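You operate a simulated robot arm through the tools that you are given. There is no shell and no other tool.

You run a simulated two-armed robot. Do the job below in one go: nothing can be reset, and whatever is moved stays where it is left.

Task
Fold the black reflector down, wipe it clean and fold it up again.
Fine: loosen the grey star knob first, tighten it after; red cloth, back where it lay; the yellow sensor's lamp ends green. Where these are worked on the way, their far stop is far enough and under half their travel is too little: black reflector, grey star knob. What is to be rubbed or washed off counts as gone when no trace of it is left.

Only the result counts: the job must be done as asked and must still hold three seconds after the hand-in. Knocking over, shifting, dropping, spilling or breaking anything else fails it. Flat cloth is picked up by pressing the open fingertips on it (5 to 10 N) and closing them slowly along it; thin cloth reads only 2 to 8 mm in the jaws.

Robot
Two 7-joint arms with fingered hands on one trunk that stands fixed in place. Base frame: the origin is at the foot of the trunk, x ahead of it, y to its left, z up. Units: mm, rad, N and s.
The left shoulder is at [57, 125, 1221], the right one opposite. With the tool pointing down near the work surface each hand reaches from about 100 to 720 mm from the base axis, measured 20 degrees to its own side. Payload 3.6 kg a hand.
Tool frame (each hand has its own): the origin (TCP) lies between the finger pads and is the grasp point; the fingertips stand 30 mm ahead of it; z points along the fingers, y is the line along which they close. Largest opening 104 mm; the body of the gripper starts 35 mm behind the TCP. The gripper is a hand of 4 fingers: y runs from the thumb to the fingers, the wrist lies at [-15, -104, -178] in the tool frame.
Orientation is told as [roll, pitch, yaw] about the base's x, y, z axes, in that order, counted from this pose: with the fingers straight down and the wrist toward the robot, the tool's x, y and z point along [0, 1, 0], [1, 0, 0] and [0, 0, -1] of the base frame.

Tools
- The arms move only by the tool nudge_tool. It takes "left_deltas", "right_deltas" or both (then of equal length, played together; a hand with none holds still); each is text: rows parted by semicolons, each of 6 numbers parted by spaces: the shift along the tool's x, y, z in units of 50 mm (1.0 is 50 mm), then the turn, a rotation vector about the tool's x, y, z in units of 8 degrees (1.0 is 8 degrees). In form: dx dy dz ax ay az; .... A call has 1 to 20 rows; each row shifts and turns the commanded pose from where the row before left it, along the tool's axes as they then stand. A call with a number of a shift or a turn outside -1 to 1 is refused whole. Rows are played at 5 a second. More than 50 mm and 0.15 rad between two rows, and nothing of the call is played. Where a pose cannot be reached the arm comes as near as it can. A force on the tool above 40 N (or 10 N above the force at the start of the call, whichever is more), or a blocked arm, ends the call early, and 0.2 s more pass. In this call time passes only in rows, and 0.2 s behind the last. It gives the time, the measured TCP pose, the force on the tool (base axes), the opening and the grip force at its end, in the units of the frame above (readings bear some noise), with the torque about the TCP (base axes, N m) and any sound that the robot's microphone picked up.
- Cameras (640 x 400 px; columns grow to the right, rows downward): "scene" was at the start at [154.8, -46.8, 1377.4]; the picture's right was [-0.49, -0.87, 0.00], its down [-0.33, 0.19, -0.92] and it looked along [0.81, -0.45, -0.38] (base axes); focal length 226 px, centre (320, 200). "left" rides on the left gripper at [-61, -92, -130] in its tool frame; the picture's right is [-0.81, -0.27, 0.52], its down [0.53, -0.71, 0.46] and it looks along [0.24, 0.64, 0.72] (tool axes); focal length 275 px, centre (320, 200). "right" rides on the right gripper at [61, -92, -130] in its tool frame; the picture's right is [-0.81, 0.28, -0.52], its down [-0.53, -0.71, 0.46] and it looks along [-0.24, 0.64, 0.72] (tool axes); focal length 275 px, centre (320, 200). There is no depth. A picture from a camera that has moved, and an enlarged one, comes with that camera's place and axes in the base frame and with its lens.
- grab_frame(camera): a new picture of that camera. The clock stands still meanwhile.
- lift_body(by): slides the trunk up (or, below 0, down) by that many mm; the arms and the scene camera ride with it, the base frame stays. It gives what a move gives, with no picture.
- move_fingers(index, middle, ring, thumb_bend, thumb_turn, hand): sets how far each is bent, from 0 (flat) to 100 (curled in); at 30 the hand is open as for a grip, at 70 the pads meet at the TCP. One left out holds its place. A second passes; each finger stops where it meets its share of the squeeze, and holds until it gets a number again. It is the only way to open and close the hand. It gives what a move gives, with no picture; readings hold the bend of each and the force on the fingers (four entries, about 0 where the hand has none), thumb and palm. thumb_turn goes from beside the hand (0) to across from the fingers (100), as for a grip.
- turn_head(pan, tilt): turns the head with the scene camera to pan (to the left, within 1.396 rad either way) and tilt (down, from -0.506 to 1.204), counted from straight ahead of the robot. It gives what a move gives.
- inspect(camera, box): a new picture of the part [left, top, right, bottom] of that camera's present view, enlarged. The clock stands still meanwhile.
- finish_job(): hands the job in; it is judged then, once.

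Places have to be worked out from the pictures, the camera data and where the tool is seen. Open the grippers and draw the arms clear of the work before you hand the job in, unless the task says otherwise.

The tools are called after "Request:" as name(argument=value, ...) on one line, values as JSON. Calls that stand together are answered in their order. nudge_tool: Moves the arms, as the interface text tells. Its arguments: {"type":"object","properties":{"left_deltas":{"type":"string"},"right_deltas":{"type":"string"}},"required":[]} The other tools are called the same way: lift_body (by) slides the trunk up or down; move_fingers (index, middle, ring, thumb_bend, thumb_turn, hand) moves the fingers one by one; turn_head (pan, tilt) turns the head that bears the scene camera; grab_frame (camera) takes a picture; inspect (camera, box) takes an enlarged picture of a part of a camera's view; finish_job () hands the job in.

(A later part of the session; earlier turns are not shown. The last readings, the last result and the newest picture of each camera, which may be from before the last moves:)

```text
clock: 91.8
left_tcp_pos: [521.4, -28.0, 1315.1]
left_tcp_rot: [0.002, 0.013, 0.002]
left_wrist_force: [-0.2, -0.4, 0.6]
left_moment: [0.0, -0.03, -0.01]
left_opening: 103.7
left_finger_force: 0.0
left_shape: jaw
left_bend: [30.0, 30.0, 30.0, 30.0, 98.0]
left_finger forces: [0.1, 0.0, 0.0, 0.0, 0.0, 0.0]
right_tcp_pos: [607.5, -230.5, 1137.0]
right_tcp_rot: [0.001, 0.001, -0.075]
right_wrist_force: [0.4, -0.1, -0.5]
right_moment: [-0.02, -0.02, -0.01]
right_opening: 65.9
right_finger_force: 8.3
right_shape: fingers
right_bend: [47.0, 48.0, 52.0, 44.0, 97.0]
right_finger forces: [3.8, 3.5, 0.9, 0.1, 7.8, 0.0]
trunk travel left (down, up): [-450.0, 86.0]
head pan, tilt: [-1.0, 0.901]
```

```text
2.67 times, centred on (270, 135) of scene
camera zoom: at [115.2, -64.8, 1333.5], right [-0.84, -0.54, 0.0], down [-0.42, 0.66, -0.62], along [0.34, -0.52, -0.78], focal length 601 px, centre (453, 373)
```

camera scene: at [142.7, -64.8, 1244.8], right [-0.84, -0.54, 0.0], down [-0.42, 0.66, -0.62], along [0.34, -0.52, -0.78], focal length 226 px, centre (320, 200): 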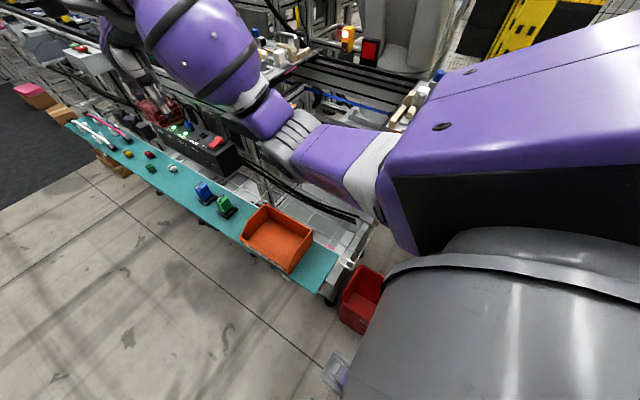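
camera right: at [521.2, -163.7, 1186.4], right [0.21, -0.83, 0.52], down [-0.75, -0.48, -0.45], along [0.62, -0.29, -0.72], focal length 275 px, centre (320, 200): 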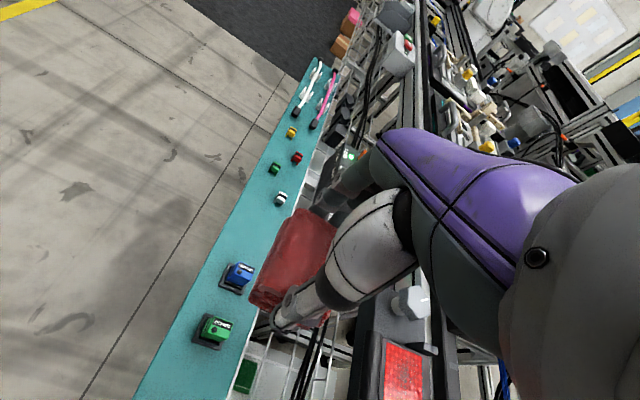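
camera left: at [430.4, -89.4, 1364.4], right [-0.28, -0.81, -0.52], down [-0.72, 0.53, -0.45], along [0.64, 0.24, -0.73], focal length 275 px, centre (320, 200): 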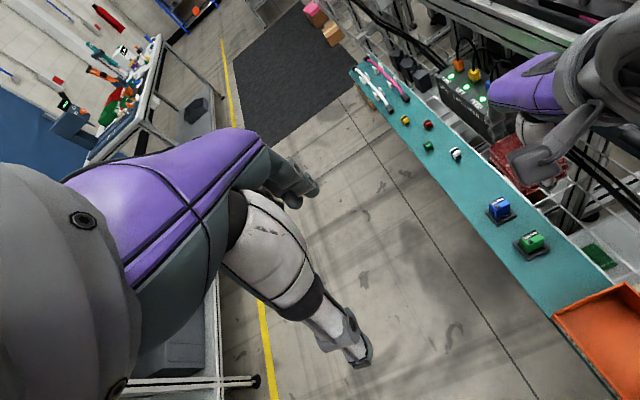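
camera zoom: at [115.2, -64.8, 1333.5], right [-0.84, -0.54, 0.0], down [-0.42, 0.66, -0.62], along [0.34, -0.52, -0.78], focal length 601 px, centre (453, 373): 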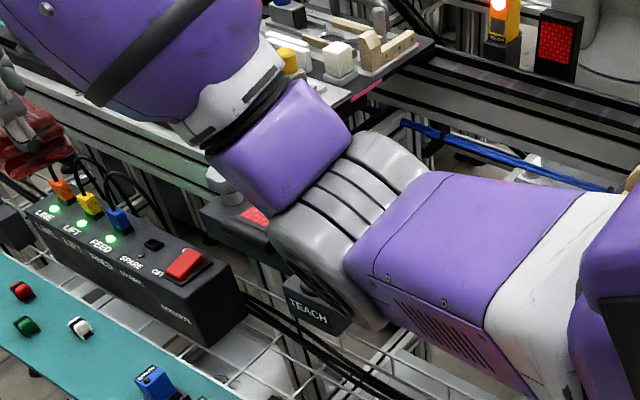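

Clearance is fine now. I turn the hand to yaw -90° at this height, holding the cloth.

Request:
nudge_tool(right_deltas="0 0 0 0 0 0.89;0 0 0 0 0 0.89;0 0 0 0 0 0.89;0 0 0 0 0 0.89;0 0 0 0 0 0.89;0 0 0 0 0 0.89;0 0 0 0 0 0.89;0 0 0 0 0 0.89;0 0 0 0 0 0.89;0 0 0 0 0 0.89;0 0 0 0 0 0.89;0 0 0 0 0 0.89;0 0 0 0 0 0")

Request:
grab_frame(camera="right")

Request:
inspect(camera="scene", box=[150, 60, 390, 210])

```text
clock: 94.6
left_tcp_pos: [520.4, -28.1, 1315.8]
left_tcp_rot: [0.002, 0.011, 0.0]
left_wrist_force: [-0.3, -0.3, 0.3]
left_moment: [-0.02, 0.05, 0.02]
left_opening: 103.8
left_finger_force: 0.1
left_shape: jaw
left_bend: [30.0, 30.0, 30.0, 30.0, 98.0]
left_finger forces: [0.0, 0.0, 0.0, 0.1, 0.1, 0.0]
right_tcp_pos: [607.4, -231.8, 1138.6]
right_tcp_rot: [0.0, 0.0, -1.566]
right_wrist_force: [-0.2, 0.6, 0.6]
right_moment: [0.0, 0.0, -0.03]
right_opening: 66.1
right_finger_force: 7.9
right_shape: fingers
right_bend: [47.0, 48.0, 52.0, 44.0, 97.0]
right_finger forces: [3.8, 3.6, 0.9, 0.1, 7.7, 0.0]
trunk travel left (down, up): [-450.0, 86.0]
head pan, tilt: [-1.0, 0.901]
```

```text
taken
camera right: at [668.1, -140.3, 1268.8], right [-0.81, -0.28, 0.52], down [-0.54, 0.71, -0.46], along [-0.24, -0.65, -0.72], focal length 275 px, centre (320, 200)
```

right: 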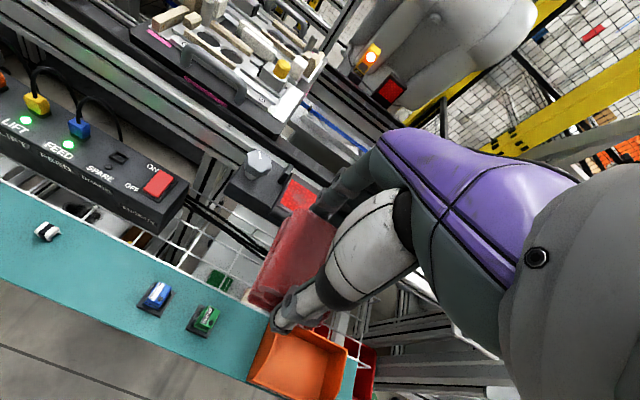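

```text
2.67 times, centred on (270, 135) of scene
camera zoom: at [114.7, -65.0, 1333.6], right [-0.84, -0.54, 0.0], down [-0.42, 0.66, -0.62], along [0.34, -0.52, -0.78], focal length 601 px, centre (453, 373)
```

zoom: 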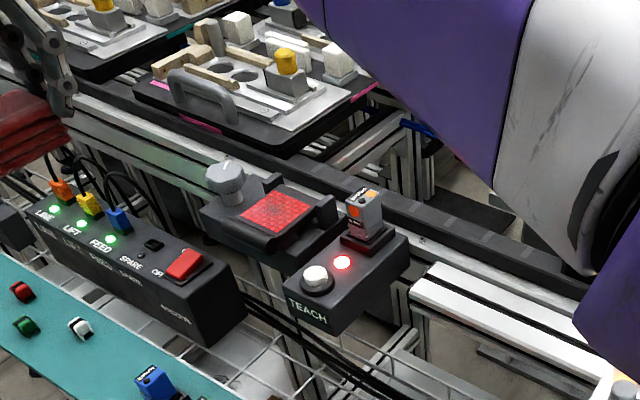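

The arm swung to an elbow-high posture; bracket and TEACH box are intact. I carry the cloth over the reflector at height.

Request:
nudge_tool(right_deltas="-0.1 0.8 0.1 0 0 0;-0.1 0.8 0.1 0 0 0;-0.1 0.8 0.1 0 0 0;-0.1 0.8 0.1 0 0 0;0 0.85 0.1 0 0 0;0 0 0.4 0 0 0;0 0 0.5 0 0 0;0 0 0 0 0 0")

Request:
grab_frame(camera="right")

Request:
inspect(camera="scene", box=[150, 60, 390, 210])

```text
clock: 96.4
left_tcp_pos: [519.4, -26.6, 1316.4]
left_tcp_rot: [-0.001, 0.009, 0.001]
left_wrist_force: [-0.6, -0.4, 1.1]
left_moment: [0.01, 0.03, -0.02]
left_opening: 103.8
left_finger_force: 0.1
left_shape: jaw
left_bend: [30.0, 30.0, 30.0, 30.0, 98.0]
left_finger forces: [0.0, 0.1, 0.0, 0.1, 0.1, 0.2]
right_tcp_pos: [589.0, -432.4, 1069.3]
right_tcp_rot: [0.0, -0.002, -1.567]
right_wrist_force: [-0.5, 0.7, -0.1]
right_moment: [0.0, -0.01, 0.01]
right_opening: 66.0
right_finger_force: 8.3
right_shape: fingers
right_bend: [47.0, 48.0, 52.0, 44.0, 97.0]
right_finger forces: [3.9, 3.5, 0.9, 0.0, 7.7, 0.0]
trunk travel left (down, up): [-450.0, 86.0]
head pan, tilt: [-1.0, 0.901]
```

```text
taken
camera right: at [648.6, -341.0, 1200.5], right [-0.81, -0.28, 0.52], down [-0.54, 0.71, -0.46], along [-0.24, -0.65, -0.72], focal length 275 px, centre (320, 200)
```

right: 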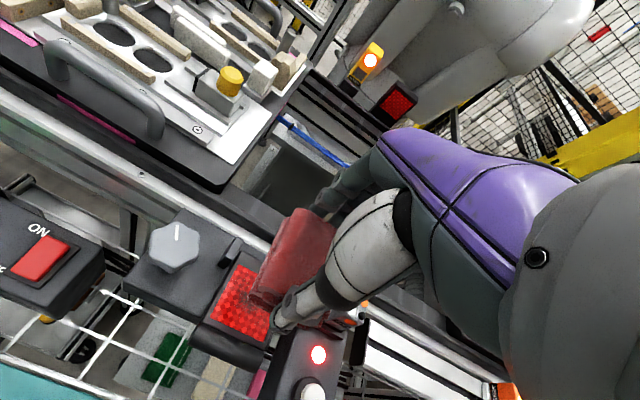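

```text
2.67 times, centred on (270, 135) of scene
camera zoom: at [114.5, -64.5, 1333.7], right [-0.84, -0.54, 0.0], down [-0.42, 0.66, -0.62], along [0.34, -0.52, -0.78], focal length 601 px, centre (453, 373)
```

zoom: 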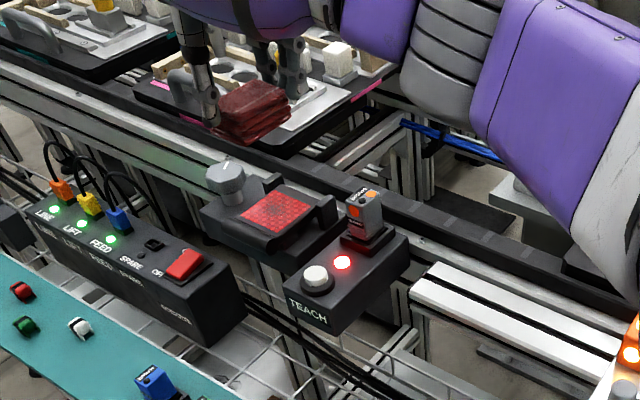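

The pad hangs well above the reflector, and the scene camera has a clear view. I align to [586, -436] and lower to about 2 cm above the face.

Request:
nudge_tool(right_deltas="-0.06 0.07 0.5 0 0 0;0 0 0.6 0 0 0;0 0 0.5 0 0 0;0 0 0 0 0 0")

Request:
inspect(camera="scene", box=[210, 80, 310, 160])

Request:
inspect(camera="right", box=[190, 170, 380, 350])

```text
clock: 97.4
left_tcp_pos: [520.6, -28.6, 1315.6]
left_tcp_rot: [-0.002, 0.008, 0.0]
left_wrist_force: [-0.4, -0.4, -0.5]
left_moment: [-0.01, -0.03, -0.04]
left_opening: 103.5
left_finger_force: 0.0
left_shape: jaw
left_bend: [30.0, 30.0, 30.0, 30.0, 98.0]
left_finger forces: [0.0, 0.0, 0.0, 0.0, 0.0, 0.1]
right_tcp_pos: [584.9, -438.2, 989.6]
right_tcp_rot: [0.0, -0.001, -1.565]
right_wrist_force: [-0.7, 0.1, -0.3]
right_moment: [0.02, 0.02, -0.01]
right_opening: 66.0
right_finger_force: 8.1
right_shape: fingers
right_bend: [47.0, 48.0, 52.0, 44.0, 97.0]
right_finger forces: [3.9, 3.4, 0.9, 0.0, 7.7, 0.1]
trunk travel left (down, up): [-450.0, 86.0]
head pan, tilt: [-1.0, 0.901]
```

```text
5.00 times, centred on (260, 120) of scene
camera zoom: at [114.5, -64.7, 1333.7], right [-0.84, -0.54, 0.0], down [-0.42, 0.66, -0.62], along [0.34, -0.52, -0.78], focal length 1127 px, centre (620, 600)
```

zoom: 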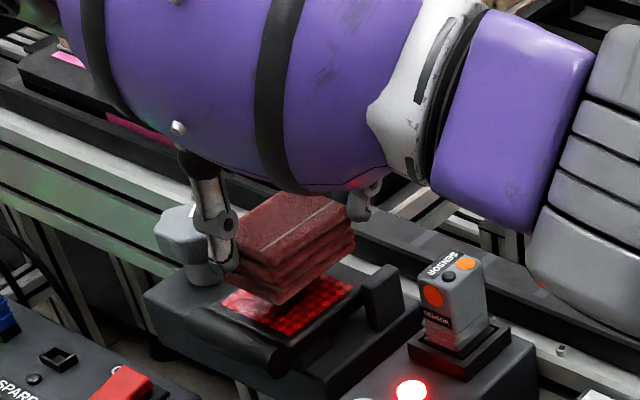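

```text
2.22 times, centred on (285, 260) of right
camera zoom: at [645.1, -345.7, 1119.8], right [-0.81, -0.28, 0.52], down [-0.54, 0.71, -0.46], along [-0.24, -0.65, -0.72], focal length 612 px, centre (398, 67)
```

zoom: 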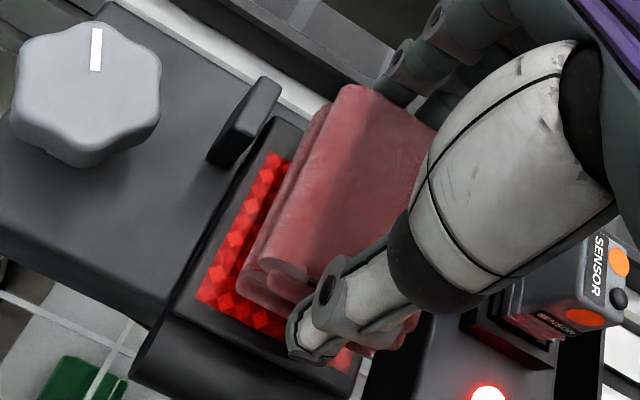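

The pad is right above the red face. I lower slowly toward contact.

Request:
nudge_tool(right_deltas="0 0 0.15 0 0 0;0 0 0.12 0 0 0;0 0 0.1 0 0 0;0 0 0 0 0 0")

Request:
inspect(camera="scene", box=[220, 90, 300, 160])

```text
clock: 98.4
left_tcp_pos: [520.1, -27.0, 1316.3]
left_tcp_rot: [-0.001, 0.009, 0.0]
left_wrist_force: [0.2, 0.5, 0.1]
left_moment: [0.0, 0.0, -0.01]
left_opening: 103.6
left_finger_force: 0.1
left_shape: jaw
left_bend: [30.0, 30.0, 30.0, 30.0, 98.0]
left_finger forces: [0.1, 0.1, 0.0, 0.0, 0.0, 0.1]
right_tcp_pos: [584.3, -438.5, 970.4]
right_tcp_rot: [0.003, -0.001, -1.565]
right_wrist_force: [0.7, 0.0, 3.9]
right_moment: [-0.05, 0.02, -0.03]
right_opening: 65.6
right_finger_force: 7.7
right_shape: fingers
right_bend: [47.0, 48.0, 52.0, 44.0, 97.0]
right_finger forces: [3.9, 3.4, 1.0, 0.1, 8.1, 0.1]
trunk travel left (down, up): [-450.0, 86.0]
head pan, tilt: [-1.0, 0.901]
```

```text
5.71 times, centred on (260, 125) of scene
camera zoom: at [114.4, -64.6, 1333.8], right [-0.84, -0.54, 0.0], down [-0.42, 0.66, -0.62], along [0.34, -0.52, -0.78], focal length 1288 px, centre (663, 629)
```

zoom: 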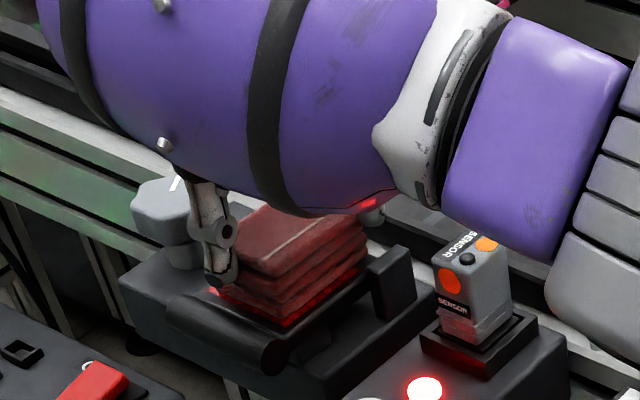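

The cloth touches the face with about 4 N. I press slightly and rub back and forth across the face in a small zigzag.

Request:
nudge_tool(right_deltas="0 0 0.03 0 0 0;0 -0.16 0 0 0 0;0 0.2 0 0 0 0;0 0.2 0 0 0 0;0.15 -0.2 0 0 0 0;0 -0.2 0 0 0 0;0 0.2 0 0 0 0;0 0.2 0 0 0 0;-0.15 -0.2 0 0 0 0;-0.15 -0.2 0 0 0 0;0 0.2 0 0 0 0;0 0.2 0 0 0 0;0.15 -0.2 0 0 0 0")

Request:
inspect(camera="scene", box=[220, 90, 300, 160])

Request:
inspect(camera="right", box=[190, 170, 380, 350])

```text
clock: 101.2
left_tcp_pos: [519.9, -27.3, 1315.8]
left_tcp_rot: [0.0, 0.01, -0.001]
left_wrist_force: [0.0, 0.7, -0.2]
left_moment: [-0.03, 0.0, -0.02]
left_opening: 103.9
left_finger_force: 0.0
left_shape: jaw
left_bend: [30.0, 30.0, 30.0, 30.0, 98.0]
left_finger forces: [0.0, 0.0, 0.0, 0.1, 0.0, 0.0]
right_tcp_pos: [585.6, -439.7, 968.2]
right_tcp_rot: [-0.001, -0.001, -1.565]
right_wrist_force: [-0.5, -2.0, 3.7]
right_moment: [-0.03, 0.01, 0.01]
right_opening: 66.2
right_finger_force: 9.0
right_shape: fingers
right_bend: [47.0, 48.0, 52.0, 45.0, 97.0]
right_finger forces: [4.5, 4.1, 1.8, 0.0, 7.8, 0.0]
trunk travel left (down, up): [-450.0, 86.0]
head pan, tilt: [-1.0, 0.901]
```

```text
5.71 times, centred on (260, 125) of scene
camera zoom: at [114.7, -64.3, 1333.6], right [-0.84, -0.54, 0.0], down [-0.42, 0.66, -0.62], along [0.34, -0.52, -0.78], focal length 1288 px, centre (663, 629)
```

zoom: 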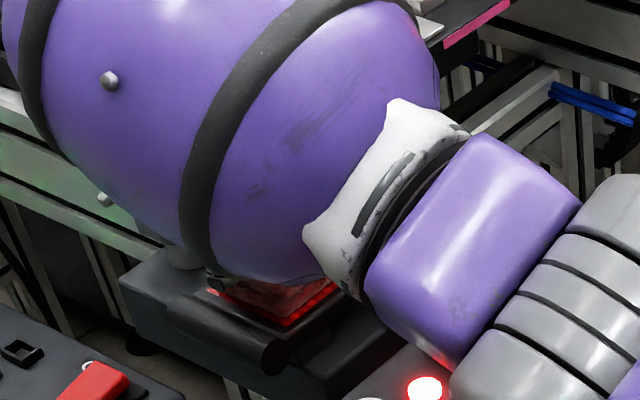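

```text
2.22 times, centred on (285, 260) of right
camera zoom: at [646.5, -347.4, 1099.3], right [-0.81, -0.28, 0.52], down [-0.54, 0.71, -0.46], along [-0.24, -0.65, -0.72], focal length 612 px, centre (398, 67)
```

zoom: 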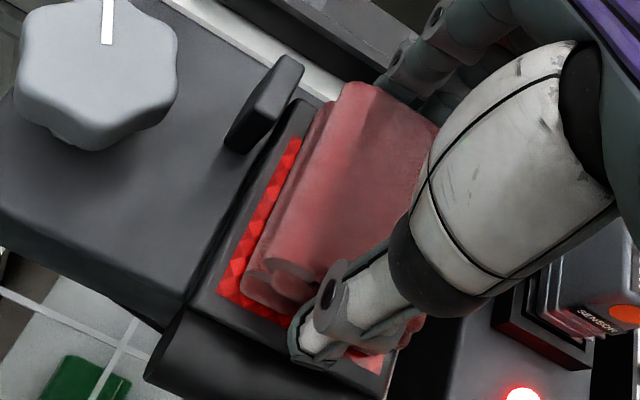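

Forces stayed moderate (≈4 N down, pad still held). I lift the pad to inspect the face.

Request:
nudge_tool(right_deltas="0 0 -0.3 0 0 0;0 0 -0.5 0 0 0;0 -0.5 -0.5 0 0 0;0 -0.7 0 0 0 0;0 -0.7 0 0 0 0;0 0 0 0 0 0")

Request:
inspect(camera="right", box=[180, 110, 380, 290])

Request:
grab_frame(camera="scene")

```text
clock: 102.6
left_tcp_pos: [519.9, -27.8, 1316.0]
left_tcp_rot: [0.002, 0.011, 0.002]
left_wrist_force: [-1.2, 0.0, -1.1]
left_moment: [0.0, -0.02, -0.02]
left_opening: 103.6
left_finger_force: 0.0
left_shape: jaw
left_bend: [30.0, 30.0, 30.0, 30.0, 98.0]
left_finger forces: [0.0, 0.1, 0.0, 0.0, 0.1, 0.1]
right_tcp_pos: [586.4, -344.8, 1031.0]
right_tcp_rot: [0.0, -0.002, -1.565]
right_wrist_force: [0.4, -0.3, -1.0]
right_moment: [0.03, -0.03, -0.01]
right_opening: 66.5
right_finger_force: 8.2
right_shape: fingers
right_bend: [47.0, 48.0, 53.0, 45.0, 97.0]
right_finger forces: [4.2, 3.4, 1.4, 0.0, 7.9, 0.0]
trunk travel left (down, up): [-450.0, 86.0]
head pan, tilt: [-1.0, 0.901]
```

```text
2.22 times, centred on (280, 200) of right
camera zoom: at [646.9, -252.3, 1162.4], right [-0.81, -0.28, 0.52], down [-0.54, 0.71, -0.46], along [-0.24, -0.65, -0.72], focal length 612 px, centre (409, 200)
```

zoom: 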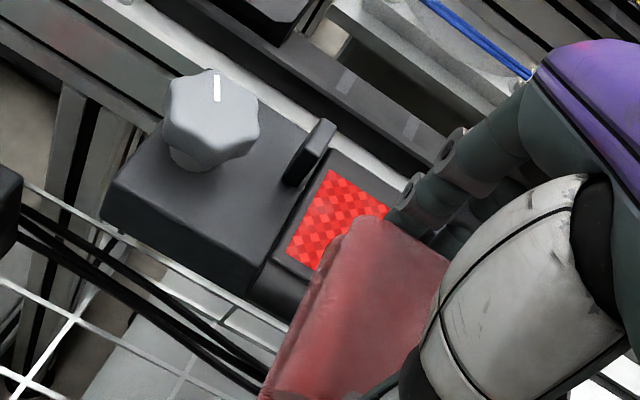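

```text
taken
camera scene: at [114.8, -65.4, 1333.6], right [-0.84, -0.54, 0.0], down [-0.42, 0.66, -0.62], along [0.34, -0.52, -0.78], focal length 226 px, centre (320, 200)
```

scene: 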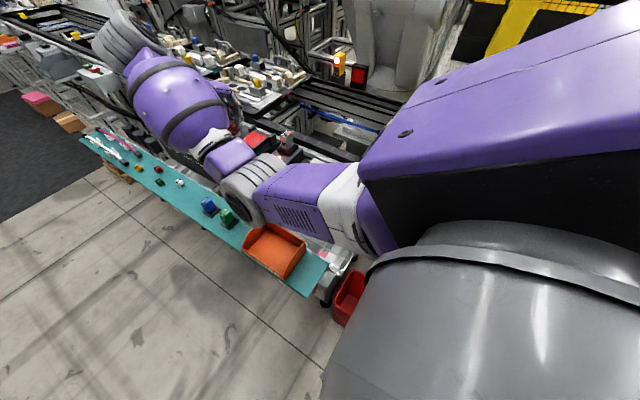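

The visible half of the face looks clean. I move a bit further away to see the whole face.

Request:
nudge_tool(right_deltas="0 -0.5 -0.6 0 0 0;0 -0.5 -0.5 0 0 0;0 0 0 0 0 0")

Request:
inspect(camera="right", box=[220, 130, 340, 240])

Request:
inspect(camera="scene", box=[225, 110, 305, 170])

```text
clock: 103.4
left_tcp_pos: [520.4, -28.3, 1315.7]
left_tcp_rot: [0.001, 0.01, -0.001]
left_wrist_force: [-0.5, -0.8, 0.1]
left_moment: [0.04, 0.0, -0.02]
left_opening: 103.7
left_finger_force: 0.0
left_shape: jaw
left_bend: [30.0, 30.0, 30.0, 30.0, 98.0]
left_finger forces: [0.0, 0.1, 0.0, 0.0, 0.0, 0.0]
right_tcp_pos: [584.8, -293.5, 1087.3]
right_tcp_rot: [-0.001, 0.001, -1.566]
right_wrist_force: [-0.2, 0.2, -0.9]
right_moment: [-0.05, -0.01, 0.0]
right_opening: 66.4
right_finger_force: 8.3
right_shape: fingers
right_bend: [47.0, 48.0, 53.0, 45.0, 97.0]
right_finger forces: [4.1, 3.4, 1.3, 0.0, 7.7, 0.1]
trunk travel left (down, up): [-450.0, 86.0]
head pan, tilt: [-1.0, 0.901]
```

```text
3.64 times, centred on (280, 185) of right
camera zoom: at [645.7, -202.1, 1218.8], right [-0.81, -0.28, 0.52], down [-0.54, 0.71, -0.46], along [-0.24, -0.65, -0.72], focal length 1001 px, centre (466, 254)
```

zoom: 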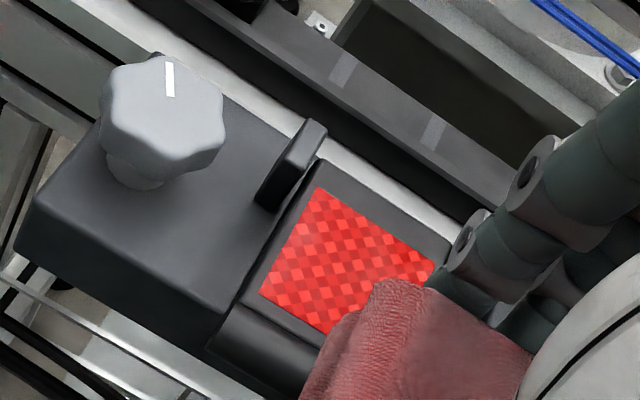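

```text
6.67 times, centred on (265, 140) of scene
camera zoom: at [114.9, -65.1, 1333.6], right [-0.84, -0.54, 0.0], down [-0.42, 0.66, -0.62], along [0.34, -0.52, -0.78], focal length 1503 px, centre (687, 600)
```

zoom: 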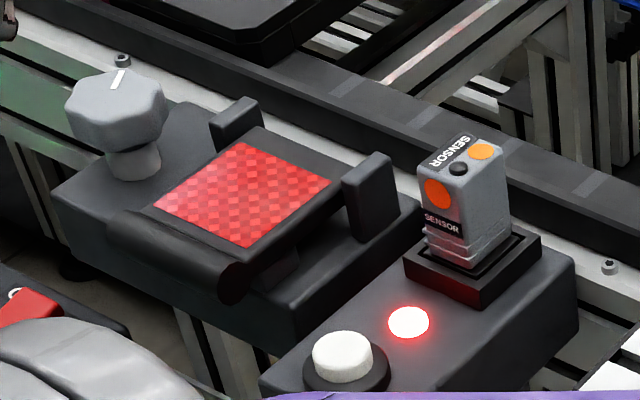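

The face looks uniformly bright now. I zoom in further to check for any remaining trace.

Request:
inspect(camera="scene", box=[240, 124, 270, 146])

Request:
inspect(camera="right", box=[260, 160, 320, 215])

```text
16.00 times, centred on (255, 135) of scene
camera zoom: at [114.9, -65.1, 1333.6], right [-0.84, -0.54, 0.0], down [-0.42, 0.66, -0.62], along [0.34, -0.52, -0.78], focal length 3607 px, centre (1360, 1240)
```

zoom: 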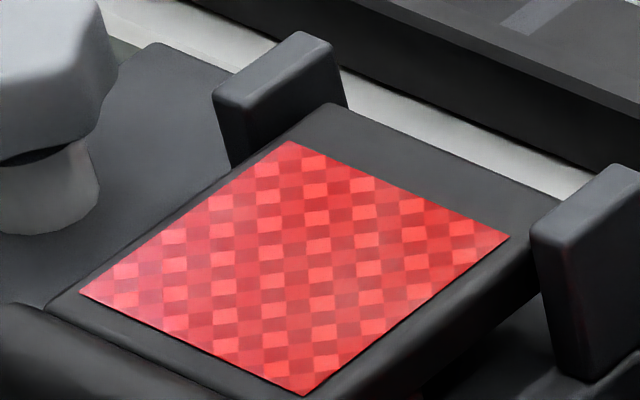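

```text
7.27 times, centred on (290, 188) of right
camera zoom: at [645.7, -202.1, 1218.8], right [-0.81, -0.28, 0.52], down [-0.54, 0.71, -0.46], along [-0.24, -0.65, -0.72], focal length 2002 px, centre (538, 291)
```

zoom: 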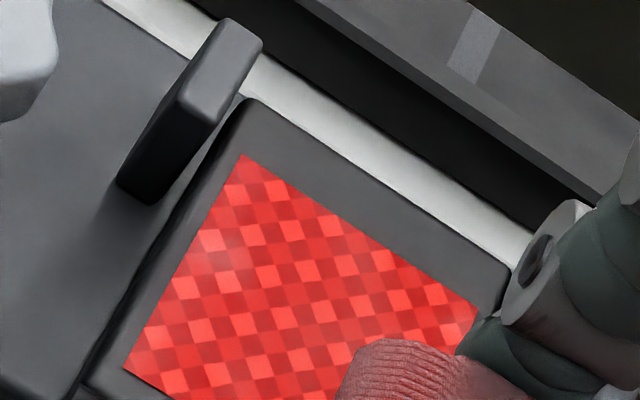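

No trace of dirt remains. Now I return the cloth: move back over the shelf side, raise, and turn the hand to yaw 0.

Request:
nudge_tool(right_deltas="0.15 -0.4 -0.4 0 0 0;0.15 -0.4 -0.4 0 0 0;0.14 -0.42 -0.22 0 0 0;0 0 0 0 0 -0.9375;0 0 0 0 0 -0.9375;0 0 0 0 0 -0.9375;0 0 0 0 0 -0.9375;0 0 0 0 0 -0.9375;0 0 0 0 0 -0.9375;0 0 0 0 0 -0.9375;0 0 0 0 0 -0.9375;0 0 0 0 0 -0.9375;0 0 0 0 0 -0.9375;0 0 0 0 0 -0.9375;0 0 0 0 0 -0.9375;0 0 0 0 0 0")

Request:
grab_frame(camera="scene")

Request:
grab_frame(camera="left")

```text
clock: 106.8
left_tcp_pos: [520.1, -28.0, 1315.7]
left_tcp_rot: [0.0, 0.01, -0.001]
left_wrist_force: [-0.7, 0.0, 0.9]
left_moment: [0.02, 0.01, -0.04]
left_opening: 103.7
left_finger_force: 0.0
left_shape: jaw
left_bend: [30.0, 30.0, 30.0, 30.0, 98.0]
left_finger forces: [0.0, 0.0, 0.0, 0.1, 0.0, 0.0]
right_tcp_pos: [608.0, -232.8, 1138.2]
right_tcp_rot: [0.001, -0.001, 0.007]
right_wrist_force: [-0.6, 0.2, -0.5]
right_moment: [0.0, 0.01, -0.02]
right_opening: 66.4
right_finger_force: 8.7
right_shape: fingers
right_bend: [47.0, 48.0, 53.0, 45.0, 97.0]
right_finger forces: [4.1, 3.5, 1.3, 0.1, 7.8, 0.0]
trunk travel left (down, up): [-450.0, 86.0]
head pan, tilt: [-1.0, 0.901]
```

```text
taken
camera scene: at [114.7, -64.6, 1333.7], right [-0.84, -0.54, 0.0], down [-0.42, 0.66, -0.62], along [0.34, -0.52, -0.78], focal length 226 px, centre (320, 200)
```

scene: 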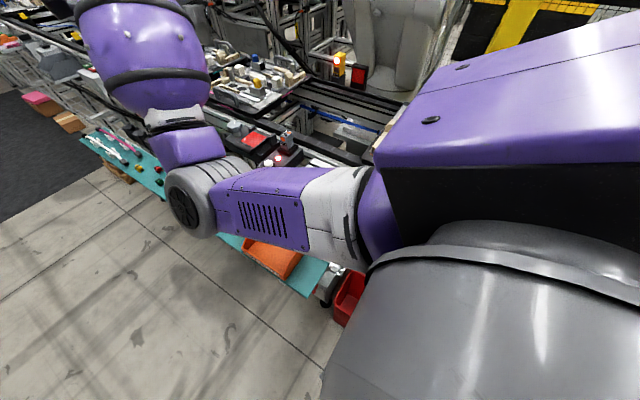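

```text
taken
camera left: at [429.9, -89.1, 1446.6], right [-0.28, -0.81, -0.52], down [-0.72, 0.53, -0.45], along [0.64, 0.24, -0.73], focal length 275 px, centre (320, 200)
```

left: 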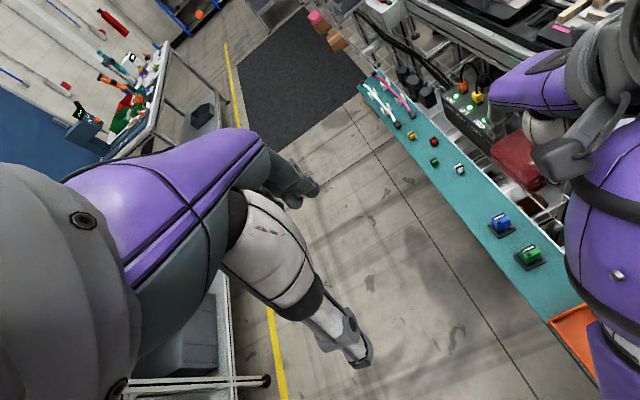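

The cloth is held with the hand at yaw 0. I lower the trunk stepwise.

Request:
lift_body(by=-80)

Request:
lift_body(by=-80)

Request:
lift_body(by=-72)

Request:
grab_frame(camera="left")

```text
clock: 108.0
left_tcp_pos: [520.9, -27.2, 1235.6]
left_tcp_rot: [0.0, 0.009, 0.0]
left_wrist_force: [-0.9, 0.1, 1.0]
left_moment: [-0.02, 0.02, -0.02]
left_opening: 103.5
left_finger_force: 0.1
left_shape: jaw
left_bend: [30.0, 30.0, 30.0, 30.0, 98.0]
left_finger forces: [0.1, 0.0, 0.0, 0.0, 0.1, 0.1]
right_tcp_pos: [607.7, -234.5, 1060.1]
right_tcp_rot: [-0.004, -0.001, 0.005]
right_wrist_force: [0.4, 0.1, -0.2]
right_moment: [0.0, 0.01, 0.01]
right_opening: 66.3
right_finger_force: 8.1
right_shape: fingers
right_bend: [47.0, 48.0, 53.0, 45.0, 97.0]
right_finger forces: [4.1, 3.4, 1.3, 0.0, 7.8, 0.0]
trunk travel left (down, up): [-370.0, 166.0]
head pan, tilt: [-1.0, 0.901]
```

```text
clock: 109.2
left_tcp_pos: [518.2, -26.5, 1156.2]
left_tcp_rot: [0.0, 0.007, -0.001]
left_wrist_force: [-0.9, -0.3, 0.3]
left_moment: [-0.04, -0.05, 0.04]
left_opening: 104.0
left_finger_force: 0.0
left_shape: jaw
left_bend: [30.0, 30.0, 30.0, 30.0, 98.0]
left_finger forces: [0.0, 0.1, 0.1, 0.0, 0.0, 0.1]
right_tcp_pos: [608.0, -233.7, 980.3]
right_tcp_rot: [-0.002, 0.0, 0.005]
right_wrist_force: [0.0, -0.4, -0.6]
right_moment: [0.01, -0.02, -0.01]
right_opening: 66.1
right_finger_force: 8.7
right_shape: fingers
right_bend: [47.0, 48.0, 53.0, 45.0, 97.0]
right_finger forces: [4.1, 3.5, 1.3, 0.0, 7.7, 0.1]
trunk travel left (down, up): [-290.0, 246.0]
head pan, tilt: [-1.0, 0.901]
```

```text
clock: 110.3
left_tcp_pos: [519.2, -26.8, 1084.5]
left_tcp_rot: [0.0, 0.007, 0.0]
left_wrist_force: [1.2, -0.1, 0.7]
left_moment: [0.03, -0.04, -0.03]
left_opening: 103.7
left_finger_force: 0.0
left_shape: jaw
left_bend: [30.0, 30.0, 30.0, 30.0, 98.0]
left_finger forces: [0.1, 0.1, 0.1, 0.0, 0.0, 0.0]
right_tcp_pos: [607.8, -233.8, 906.6]
right_tcp_rot: [0.001, -0.001, 0.005]
right_wrist_force: [-0.2, -0.6, -0.3]
right_moment: [-0.02, 0.0, 0.0]
right_opening: 66.3
right_finger_force: 8.0
right_shape: fingers
right_bend: [47.0, 48.0, 53.0, 45.0, 97.0]
right_finger forces: [4.0, 3.5, 1.3, 0.0, 7.8, 0.0]
trunk travel left (down, up): [-218.0, 318.0]
head pan, tilt: [-1.0, 0.901]
```

```text
taken
camera left: at [429.5, -89.3, 1214.9], right [-0.28, -0.81, -0.52], down [-0.72, 0.53, -0.45], along [0.64, 0.24, -0.73], focal length 275 px, centre (320, 200)
```

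left: 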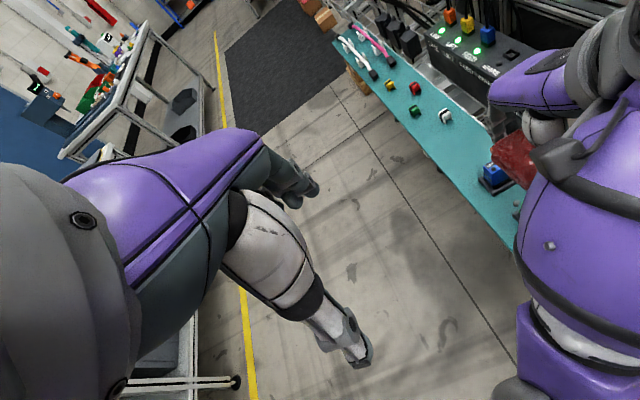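

Left camera is at the same place as for the original cloth picture, so I can compare. I move the cloth forward over its spot (target TCP [793, -248]) and stop above.

Request:
nudge_tool(right_deltas="-0.06 0.74 0.1 0 0 0;-0.06 0.74 0.1 0 0 0;-0.06 0.74 0.1 0 0 0;-0.06 0.74 0.2 0 0 0;-0.04 0.74 0.3 0 0 0;0 0 0.6 0 0 0;0 0 0.5 0 0 0;0 0 0 0 0 0")

Request:
inspect(camera="right", box=[170, 160, 400, 390])

Request:
inspect(camera="left", box=[400, 90, 540, 220])

```text
clock: 112.1
left_tcp_pos: [520.5, -27.4, 1084.2]
left_tcp_rot: [0.0, 0.011, 0.001]
left_wrist_force: [0.5, -0.4, -0.1]
left_moment: [0.05, -0.01, 0.01]
left_opening: 104.1
left_finger_force: 0.0
left_shape: jaw
left_bend: [30.0, 30.0, 30.0, 30.0, 98.0]
left_finger forces: [0.0, 0.0, 0.1, 0.1, 0.1, 0.0]
right_tcp_pos: [791.5, -247.1, 812.4]
right_tcp_rot: [-0.001, -0.001, 0.005]
right_wrist_force: [-0.6, 0.1, 0.2]
right_moment: [-0.03, -0.02, 0.01]
right_opening: 66.2
right_finger_force: 7.8
right_shape: fingers
right_bend: [47.0, 48.0, 53.0, 45.0, 97.0]
right_finger forces: [4.3, 3.6, 1.3, 0.1, 7.8, 0.0]
trunk travel left (down, up): [-218.0, 318.0]
head pan, tilt: [-1.0, 0.901]
```

```text
1.74 times, centred on (285, 275) of right
camera zoom: at [698.7, -185.7, 942.4], right [0.28, -0.81, 0.52], down [-0.71, -0.54, -0.46], along [0.65, -0.24, -0.72], focal length 479 px, centre (381, 70)
```

zoom: 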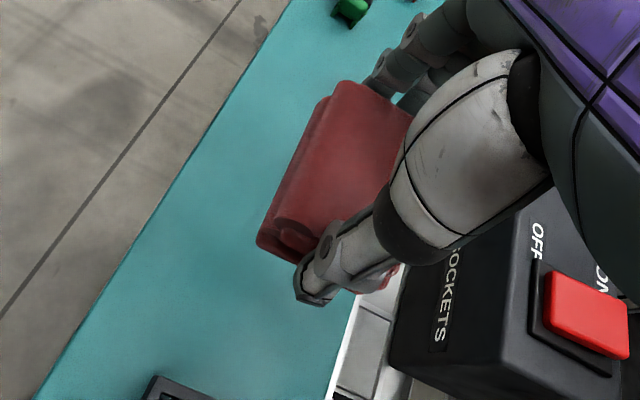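

```text
3.08 times, centred on (470, 155) of left
camera zoom: at [430.0, -89.3, 1214.6], right [-0.28, -0.81, -0.52], down [-0.72, 0.53, -0.45], along [0.64, 0.24, -0.73], focal length 847 px, centre (-142, 338)
```

zoom: 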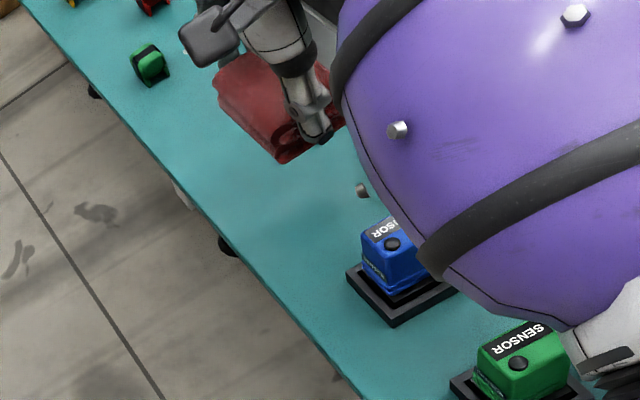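

The cloth hovers over its place. I lower it gradually with a tiny correction.

Request:
nudge_tool(right_deltas="-0.02 0.03 0.4 0 0 0;0 0 0.4 0 0 0;0 0 0.3 0 0 0;0 0 0.15 0 0 0;0 0 0 0 0 0")

Request:
inspect(camera="left", box=[400, 90, 540, 220])

```text
clock: 113.3
left_tcp_pos: [520.1, -27.6, 1085.1]
left_tcp_rot: [0.001, 0.01, 0.0]
left_wrist_force: [0.1, 0.1, -0.1]
left_moment: [0.02, 0.0, 0.0]
left_opening: 104.0
left_finger_force: 0.0
left_shape: jaw
left_bend: [30.0, 30.0, 30.0, 30.0, 98.0]
left_finger forces: [0.1, 0.1, 0.0, 0.1, 0.0, 0.0]
right_tcp_pos: [793.5, -247.3, 748.0]
right_tcp_rot: [0.002, 0.001, 0.005]
right_wrist_force: [-0.3, -0.4, -0.2]
right_moment: [-0.01, -0.02, 0.0]
right_opening: 66.1
right_finger_force: 8.8
right_shape: fingers
right_bend: [47.0, 48.0, 53.0, 45.0, 97.0]
right_finger forces: [4.0, 3.5, 1.2, 0.0, 7.8, 0.0]
trunk travel left (down, up): [-218.0, 318.0]
head pan, tilt: [-1.0, 0.901]
```

```text
3.08 times, centred on (470, 155) of left
camera zoom: at [430.0, -89.3, 1214.6], right [-0.28, -0.81, -0.52], down [-0.72, 0.53, -0.45], along [0.64, 0.24, -0.73], focal length 847 px, centre (-142, 338)
```

zoom: 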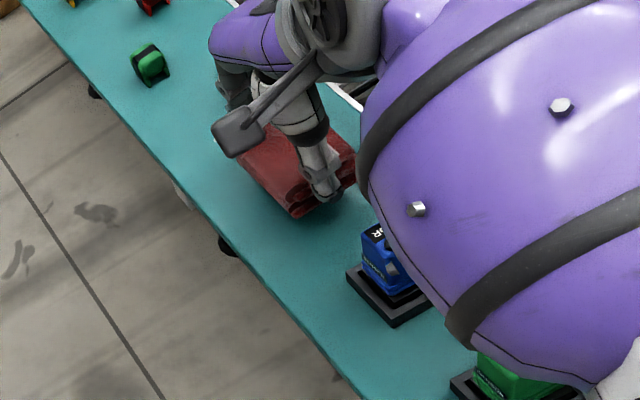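

Still a little above the shelf. I lower in 2–3 mm steps until it touches.

Request:
nudge_tool(right_deltas="0 0 0.06 0 0 0;0 0 0.06 0 0 0;0 0 0.05 0 0 0")

```text
clock: 114.1
left_tcp_pos: [519.9, -27.1, 1084.0]
left_tcp_rot: [-0.001, 0.011, 0.0]
left_wrist_force: [-0.4, -0.6, -0.6]
left_moment: [0.02, 0.01, 0.02]
left_opening: 103.5
left_finger_force: 0.1
left_shape: jaw
left_bend: [30.0, 30.0, 30.0, 30.0, 98.0]
left_finger forces: [0.1, 0.0, 0.0, 0.0, 0.1, 0.0]
right_tcp_pos: [793.5, -247.5, 741.1]
right_tcp_rot: [0.0, -0.001, 0.005]
right_wrist_force: [0.2, 0.5, 0.5]
right_moment: [-0.02, -0.01, -0.01]
right_opening: 66.3
right_finger_force: 8.3
right_shape: fingers
right_bend: [47.0, 48.0, 53.0, 45.0, 97.0]
right_finger forces: [4.1, 3.5, 1.3, 0.0, 7.9, 0.0]
trunk travel left (down, up): [-218.0, 318.0]
head pan, tilt: [-1.0, 0.901]
```

Not touching yet. I continue in small steps.

Request:
nudge_tool(right_deltas="0 0 0.05 0 0 0;0 0 0.05 0 0 0;0 0 0.04 0 0 0")

```text
clock: 114.9
left_tcp_pos: [520.2, -26.8, 1084.4]
left_tcp_rot: [0.0, 0.01, 0.001]
left_wrist_force: [-0.4, 0.2, -0.1]
left_moment: [-0.01, -0.02, -0.01]
left_opening: 103.7
left_finger_force: 0.1
left_shape: jaw
left_bend: [30.0, 30.0, 30.0, 30.0, 98.0]
left_finger forces: [0.0, 0.0, 0.1, 0.0, 0.0, 0.1]
right_tcp_pos: [793.6, -247.8, 733.0]
right_tcp_rot: [0.0, 0.001, 0.007]
right_wrist_force: [-0.4, -0.1, 0.7]
right_moment: [0.02, 0.04, -0.03]
right_opening: 66.3
right_finger_force: 8.4
right_shape: fingers
right_bend: [47.0, 48.0, 53.0, 45.0, 97.0]
right_finger forces: [4.1, 3.5, 1.3, 0.0, 7.9, 0.0]
trunk travel left (down, up): [-218.0, 318.0]
head pan, tilt: [-1.0, 0.901]
```

Request:
inspect(camera="left", box=[400, 90, 540, 220])

Request:
inspect(camera="right", box=[170, 160, 400, 390])

```text
3.08 times, centred on (470, 155) of left
camera zoom: at [430.1, -89.3, 1214.6], right [-0.28, -0.81, -0.52], down [-0.72, 0.53, -0.45], along [0.64, 0.24, -0.73], focal length 847 px, centre (-142, 338)
```

zoom: 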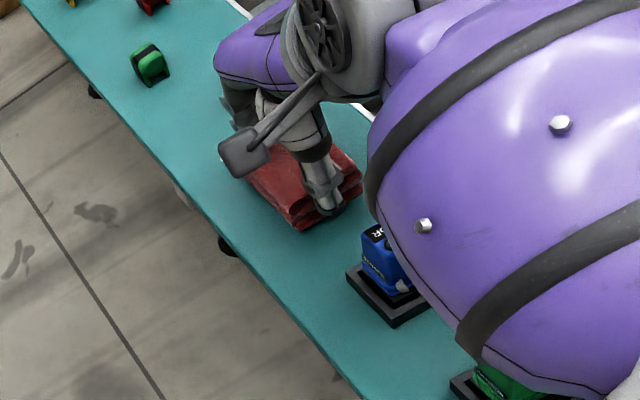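

```text
1.74 times, centred on (285, 275) of right
camera zoom: at [701.3, -186.8, 864.8], right [0.28, -0.81, 0.52], down [-0.71, -0.54, -0.46], along [0.65, -0.24, -0.72], focal length 479 px, centre (381, 70)
```

zoom: 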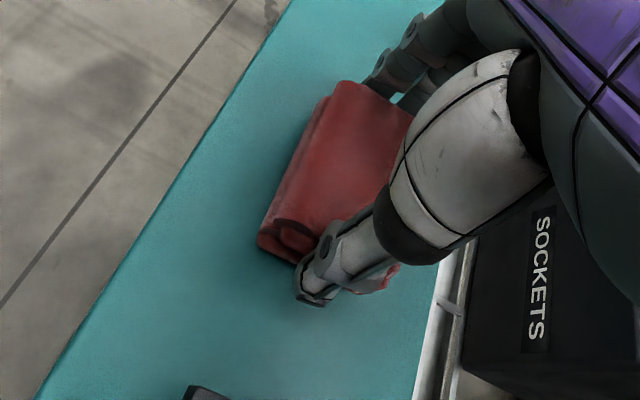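

The pad is just above the shelf; in the left crop it looks about 6 mm short of its original outline. I shift it +5 mm in x and +2 mm in y, and lower to touch.

Request:
nudge_tool(right_deltas="0.04 0.1 0 0 0 0;0 0 0.04 0 0 0;0 0 0.03 0 0 0")

Request:
inspect(camera="left", box=[400, 90, 540, 220])

```text
clock: 115.7
left_tcp_pos: [519.7, -27.7, 1084.9]
left_tcp_rot: [-0.002, 0.011, 0.0]
left_wrist_force: [0.2, -0.3, -0.1]
left_moment: [0.0, -0.02, 0.0]
left_opening: 103.8
left_finger_force: 0.0
left_shape: jaw
left_bend: [30.0, 30.0, 30.0, 30.0, 98.0]
left_finger forces: [0.0, 0.1, 0.0, 0.0, 0.0, 0.1]
right_tcp_pos: [798.3, -247.1, 730.8]
right_tcp_rot: [-0.002, -0.001, 0.004]
right_wrist_force: [0.6, -0.6, 0.1]
right_moment: [0.02, -0.02, 0.0]
right_opening: 66.2
right_finger_force: 8.6
right_shape: fingers
right_bend: [47.0, 48.0, 53.0, 45.0, 97.0]
right_finger forces: [4.1, 3.5, 1.2, 0.0, 7.7, 0.1]
trunk travel left (down, up): [-218.0, 318.0]
head pan, tilt: [-1.0, 0.901]
```

```text
3.08 times, centred on (470, 155) of left
camera zoom: at [430.1, -89.3, 1214.6], right [-0.28, -0.81, -0.52], down [-0.72, 0.53, -0.45], along [0.64, 0.24, -0.73], focal length 847 px, centre (-142, 338)
```

zoom: 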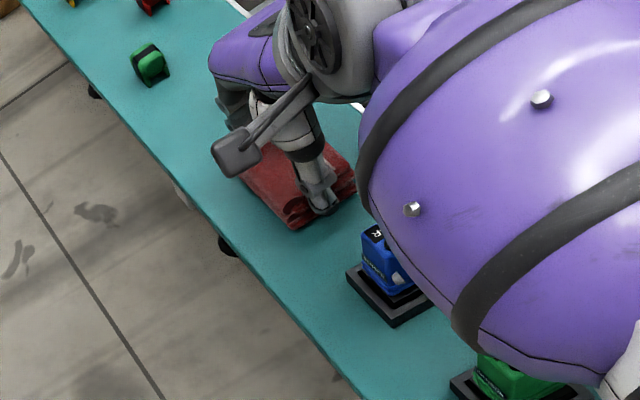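

Now the outline matches the original crop within a few pixels. I lower the last 1–2 mm to contact and release.

Request:
nudge_tool(right_deltas="0 0 0.03 0 0 0;0 0 0.03 0 0 0")

```text
clock: 116.3
left_tcp_pos: [520.7, -27.2, 1083.6]
left_tcp_rot: [0.001, 0.011, 0.0]
left_wrist_force: [0.3, -1.0, -1.2]
left_moment: [0.03, -0.01, 0.04]
left_opening: 103.7
left_finger_force: 0.0
left_shape: jaw
left_bend: [30.0, 30.0, 30.0, 30.0, 98.0]
left_finger forces: [0.0, 0.0, 0.0, 0.1, 0.0, 0.0]
right_tcp_pos: [798.1, -247.6, 727.5]
right_tcp_rot: [0.0, 0.001, 0.004]
right_wrist_force: [-1.2, 0.0, 0.8]
right_moment: [0.01, -0.02, 0.0]
right_opening: 66.4
right_finger_force: 8.2
right_shape: fingers
right_bend: [47.0, 48.0, 53.0, 45.0, 97.0]
right_finger forces: [4.1, 3.4, 1.3, 0.0, 7.9, 0.0]
trunk travel left (down, up): [-218.0, 318.0]
head pan, tilt: [-1.0, 0.901]
```

Request:
nudge_tool(right_deltas="0 0 0.03 0 0 0;0 0 0.03 0 0 0")

```text
clock: 116.9
left_tcp_pos: [518.5, -27.6, 1083.7]
left_tcp_rot: [-0.001, 0.009, -0.002]
left_wrist_force: [-0.1, -0.4, -0.2]
left_moment: [-0.01, -0.01, 0.01]
left_opening: 103.9
left_finger_force: 0.1
left_shape: jaw
left_bend: [30.0, 30.0, 30.0, 30.0, 98.0]
left_finger forces: [0.0, 0.0, 0.0, 0.1, 0.1, 0.0]
right_tcp_pos: [798.5, -245.7, 727.9]
right_tcp_rot: [-0.002, -0.002, 0.006]
right_wrist_force: [0.1, -1.0, 7.1]
right_moment: [-0.03, 0.05, 0.0]
right_opening: 66.3
right_finger_force: 8.9
right_shape: fingers
right_bend: [47.0, 48.0, 53.0, 45.0, 97.0]
right_finger forces: [4.1, 3.4, 1.6, 0.0, 8.2, 0.0]
trunk travel left (down, up): [-218.0, 318.0]
head pan, tilt: [-1.0, 0.901]
```

Contact with 7 N: the cloth is on the shelf. I ease a millimetre and open the fingers gently.

Request:
nudge_tool(right_deltas="0 0 -0.02 0 0 0")

Request:
move_fingers(hand="right", index=40, middle=40, ring=40, thumb_bend=38)

Request:
nudge_tool(right_deltas="0 0 -0.3 0 0 0;0 0 -0.6 0 0 0;0 0 -0.6 0 0 0;0 0 -0.6 0 0 0;0 -0.6 -0.4 0 0 0;0 -0.7 0 0 0 0;0 -0.7 0 0 0 0;0 -0.7 0 0 0 0;0 -0.7 0 0 0 0;0 0 0 0 0 0")

Request:
inspect(camera="left", box=[400, 90, 540, 220])

```text
clock: 117.3
left_tcp_pos: [519.5, -27.1, 1083.7]
left_tcp_rot: [-0.001, 0.007, 0.0]
left_wrist_force: [-0.5, 0.4, 0.7]
left_moment: [0.02, 0.02, 0.03]
left_opening: 103.6
left_finger_force: 0.1
left_shape: jaw
left_bend: [30.0, 30.0, 30.0, 30.0, 98.0]
left_finger forces: [0.0, 0.1, 0.0, 0.0, 0.1, 0.0]
right_tcp_pos: [798.4, -247.6, 727.5]
right_tcp_rot: [-0.002, -0.002, 0.004]
right_wrist_force: [1.2, -1.2, 7.1]
right_moment: [-0.05, -0.07, -0.01]
right_opening: 66.2
right_finger_force: 8.5
right_shape: fingers
right_bend: [47.0, 48.0, 53.0, 45.0, 97.0]
right_finger forces: [4.6, 4.2, 1.8, 0.0, 7.6, 0.0]
trunk travel left (down, up): [-218.0, 318.0]
head pan, tilt: [-1.0, 0.901]
```

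```text
clock: 118.3
left_tcp_pos: [521.1, -27.4, 1083.7]
left_tcp_rot: [-0.001, 0.009, 0.0]
left_wrist_force: [-0.7, -0.7, 0.4]
left_moment: [0.01, -0.02, -0.02]
left_opening: 103.5
left_finger_force: 0.1
left_shape: jaw
left_bend: [30.0, 30.0, 30.0, 30.0, 98.0]
left_finger forces: [0.1, 0.0, 0.0, 0.0, 0.0, 0.0]
right_tcp_pos: [798.1, -245.3, 725.2]
right_tcp_rot: [0.001, -0.001, 0.007]
right_wrist_force: [-0.5, -0.3, 1.2]
right_moment: [0.0, -0.01, 0.04]
right_opening: 80.0
right_finger_force: 0.0
right_shape: fingers
right_bend: [40.0, 40.0, 40.0, 38.0, 97.0]
right_finger forces: [0.1, 0.0, 0.0, 0.0, 0.0, 0.1]
trunk travel left (down, up): [-218.0, 318.0]
head pan, tilt: [-1.0, 0.901]
```

```text
clock: 120.5
left_tcp_pos: [519.3, -26.6, 1084.7]
left_tcp_rot: [0.0, 0.011, 0.0]
left_wrist_force: [-0.4, -0.1, -0.6]
left_moment: [0.0, 0.0, 0.01]
left_opening: 103.6
left_finger_force: 0.2
left_shape: jaw
left_bend: [30.0, 30.0, 30.0, 30.0, 98.0]
left_finger forces: [0.0, 0.0, 0.0, 0.1, 0.0, 0.0]
right_tcp_pos: [628.3, -246.0, 850.0]
right_tcp_rot: [0.001, 0.0, 0.005]
right_wrist_force: [0.1, 0.1, -0.1]
right_moment: [-0.05, -0.02, 0.02]
right_opening: 80.2
right_finger_force: 0.0
right_shape: fingers
right_bend: [40.0, 40.0, 40.0, 38.0, 97.0]
right_finger forces: [0.1, 0.0, 0.0, 0.0, 0.1, 0.0]
trunk travel left (down, up): [-218.0, 318.0]
head pan, tilt: [-1.0, 0.901]
```

```text
3.08 times, centred on (470, 155) of left
camera zoom: at [430.0, -89.3, 1214.6], right [-0.28, -0.81, -0.52], down [-0.72, 0.53, -0.45], along [0.64, 0.24, -0.73], focal length 847 px, centre (-142, 338)
```

zoom: 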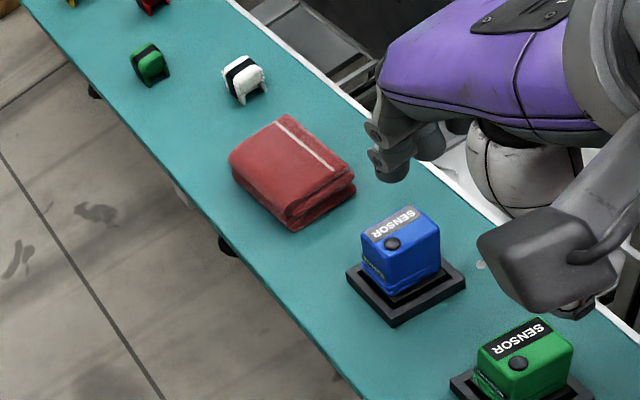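

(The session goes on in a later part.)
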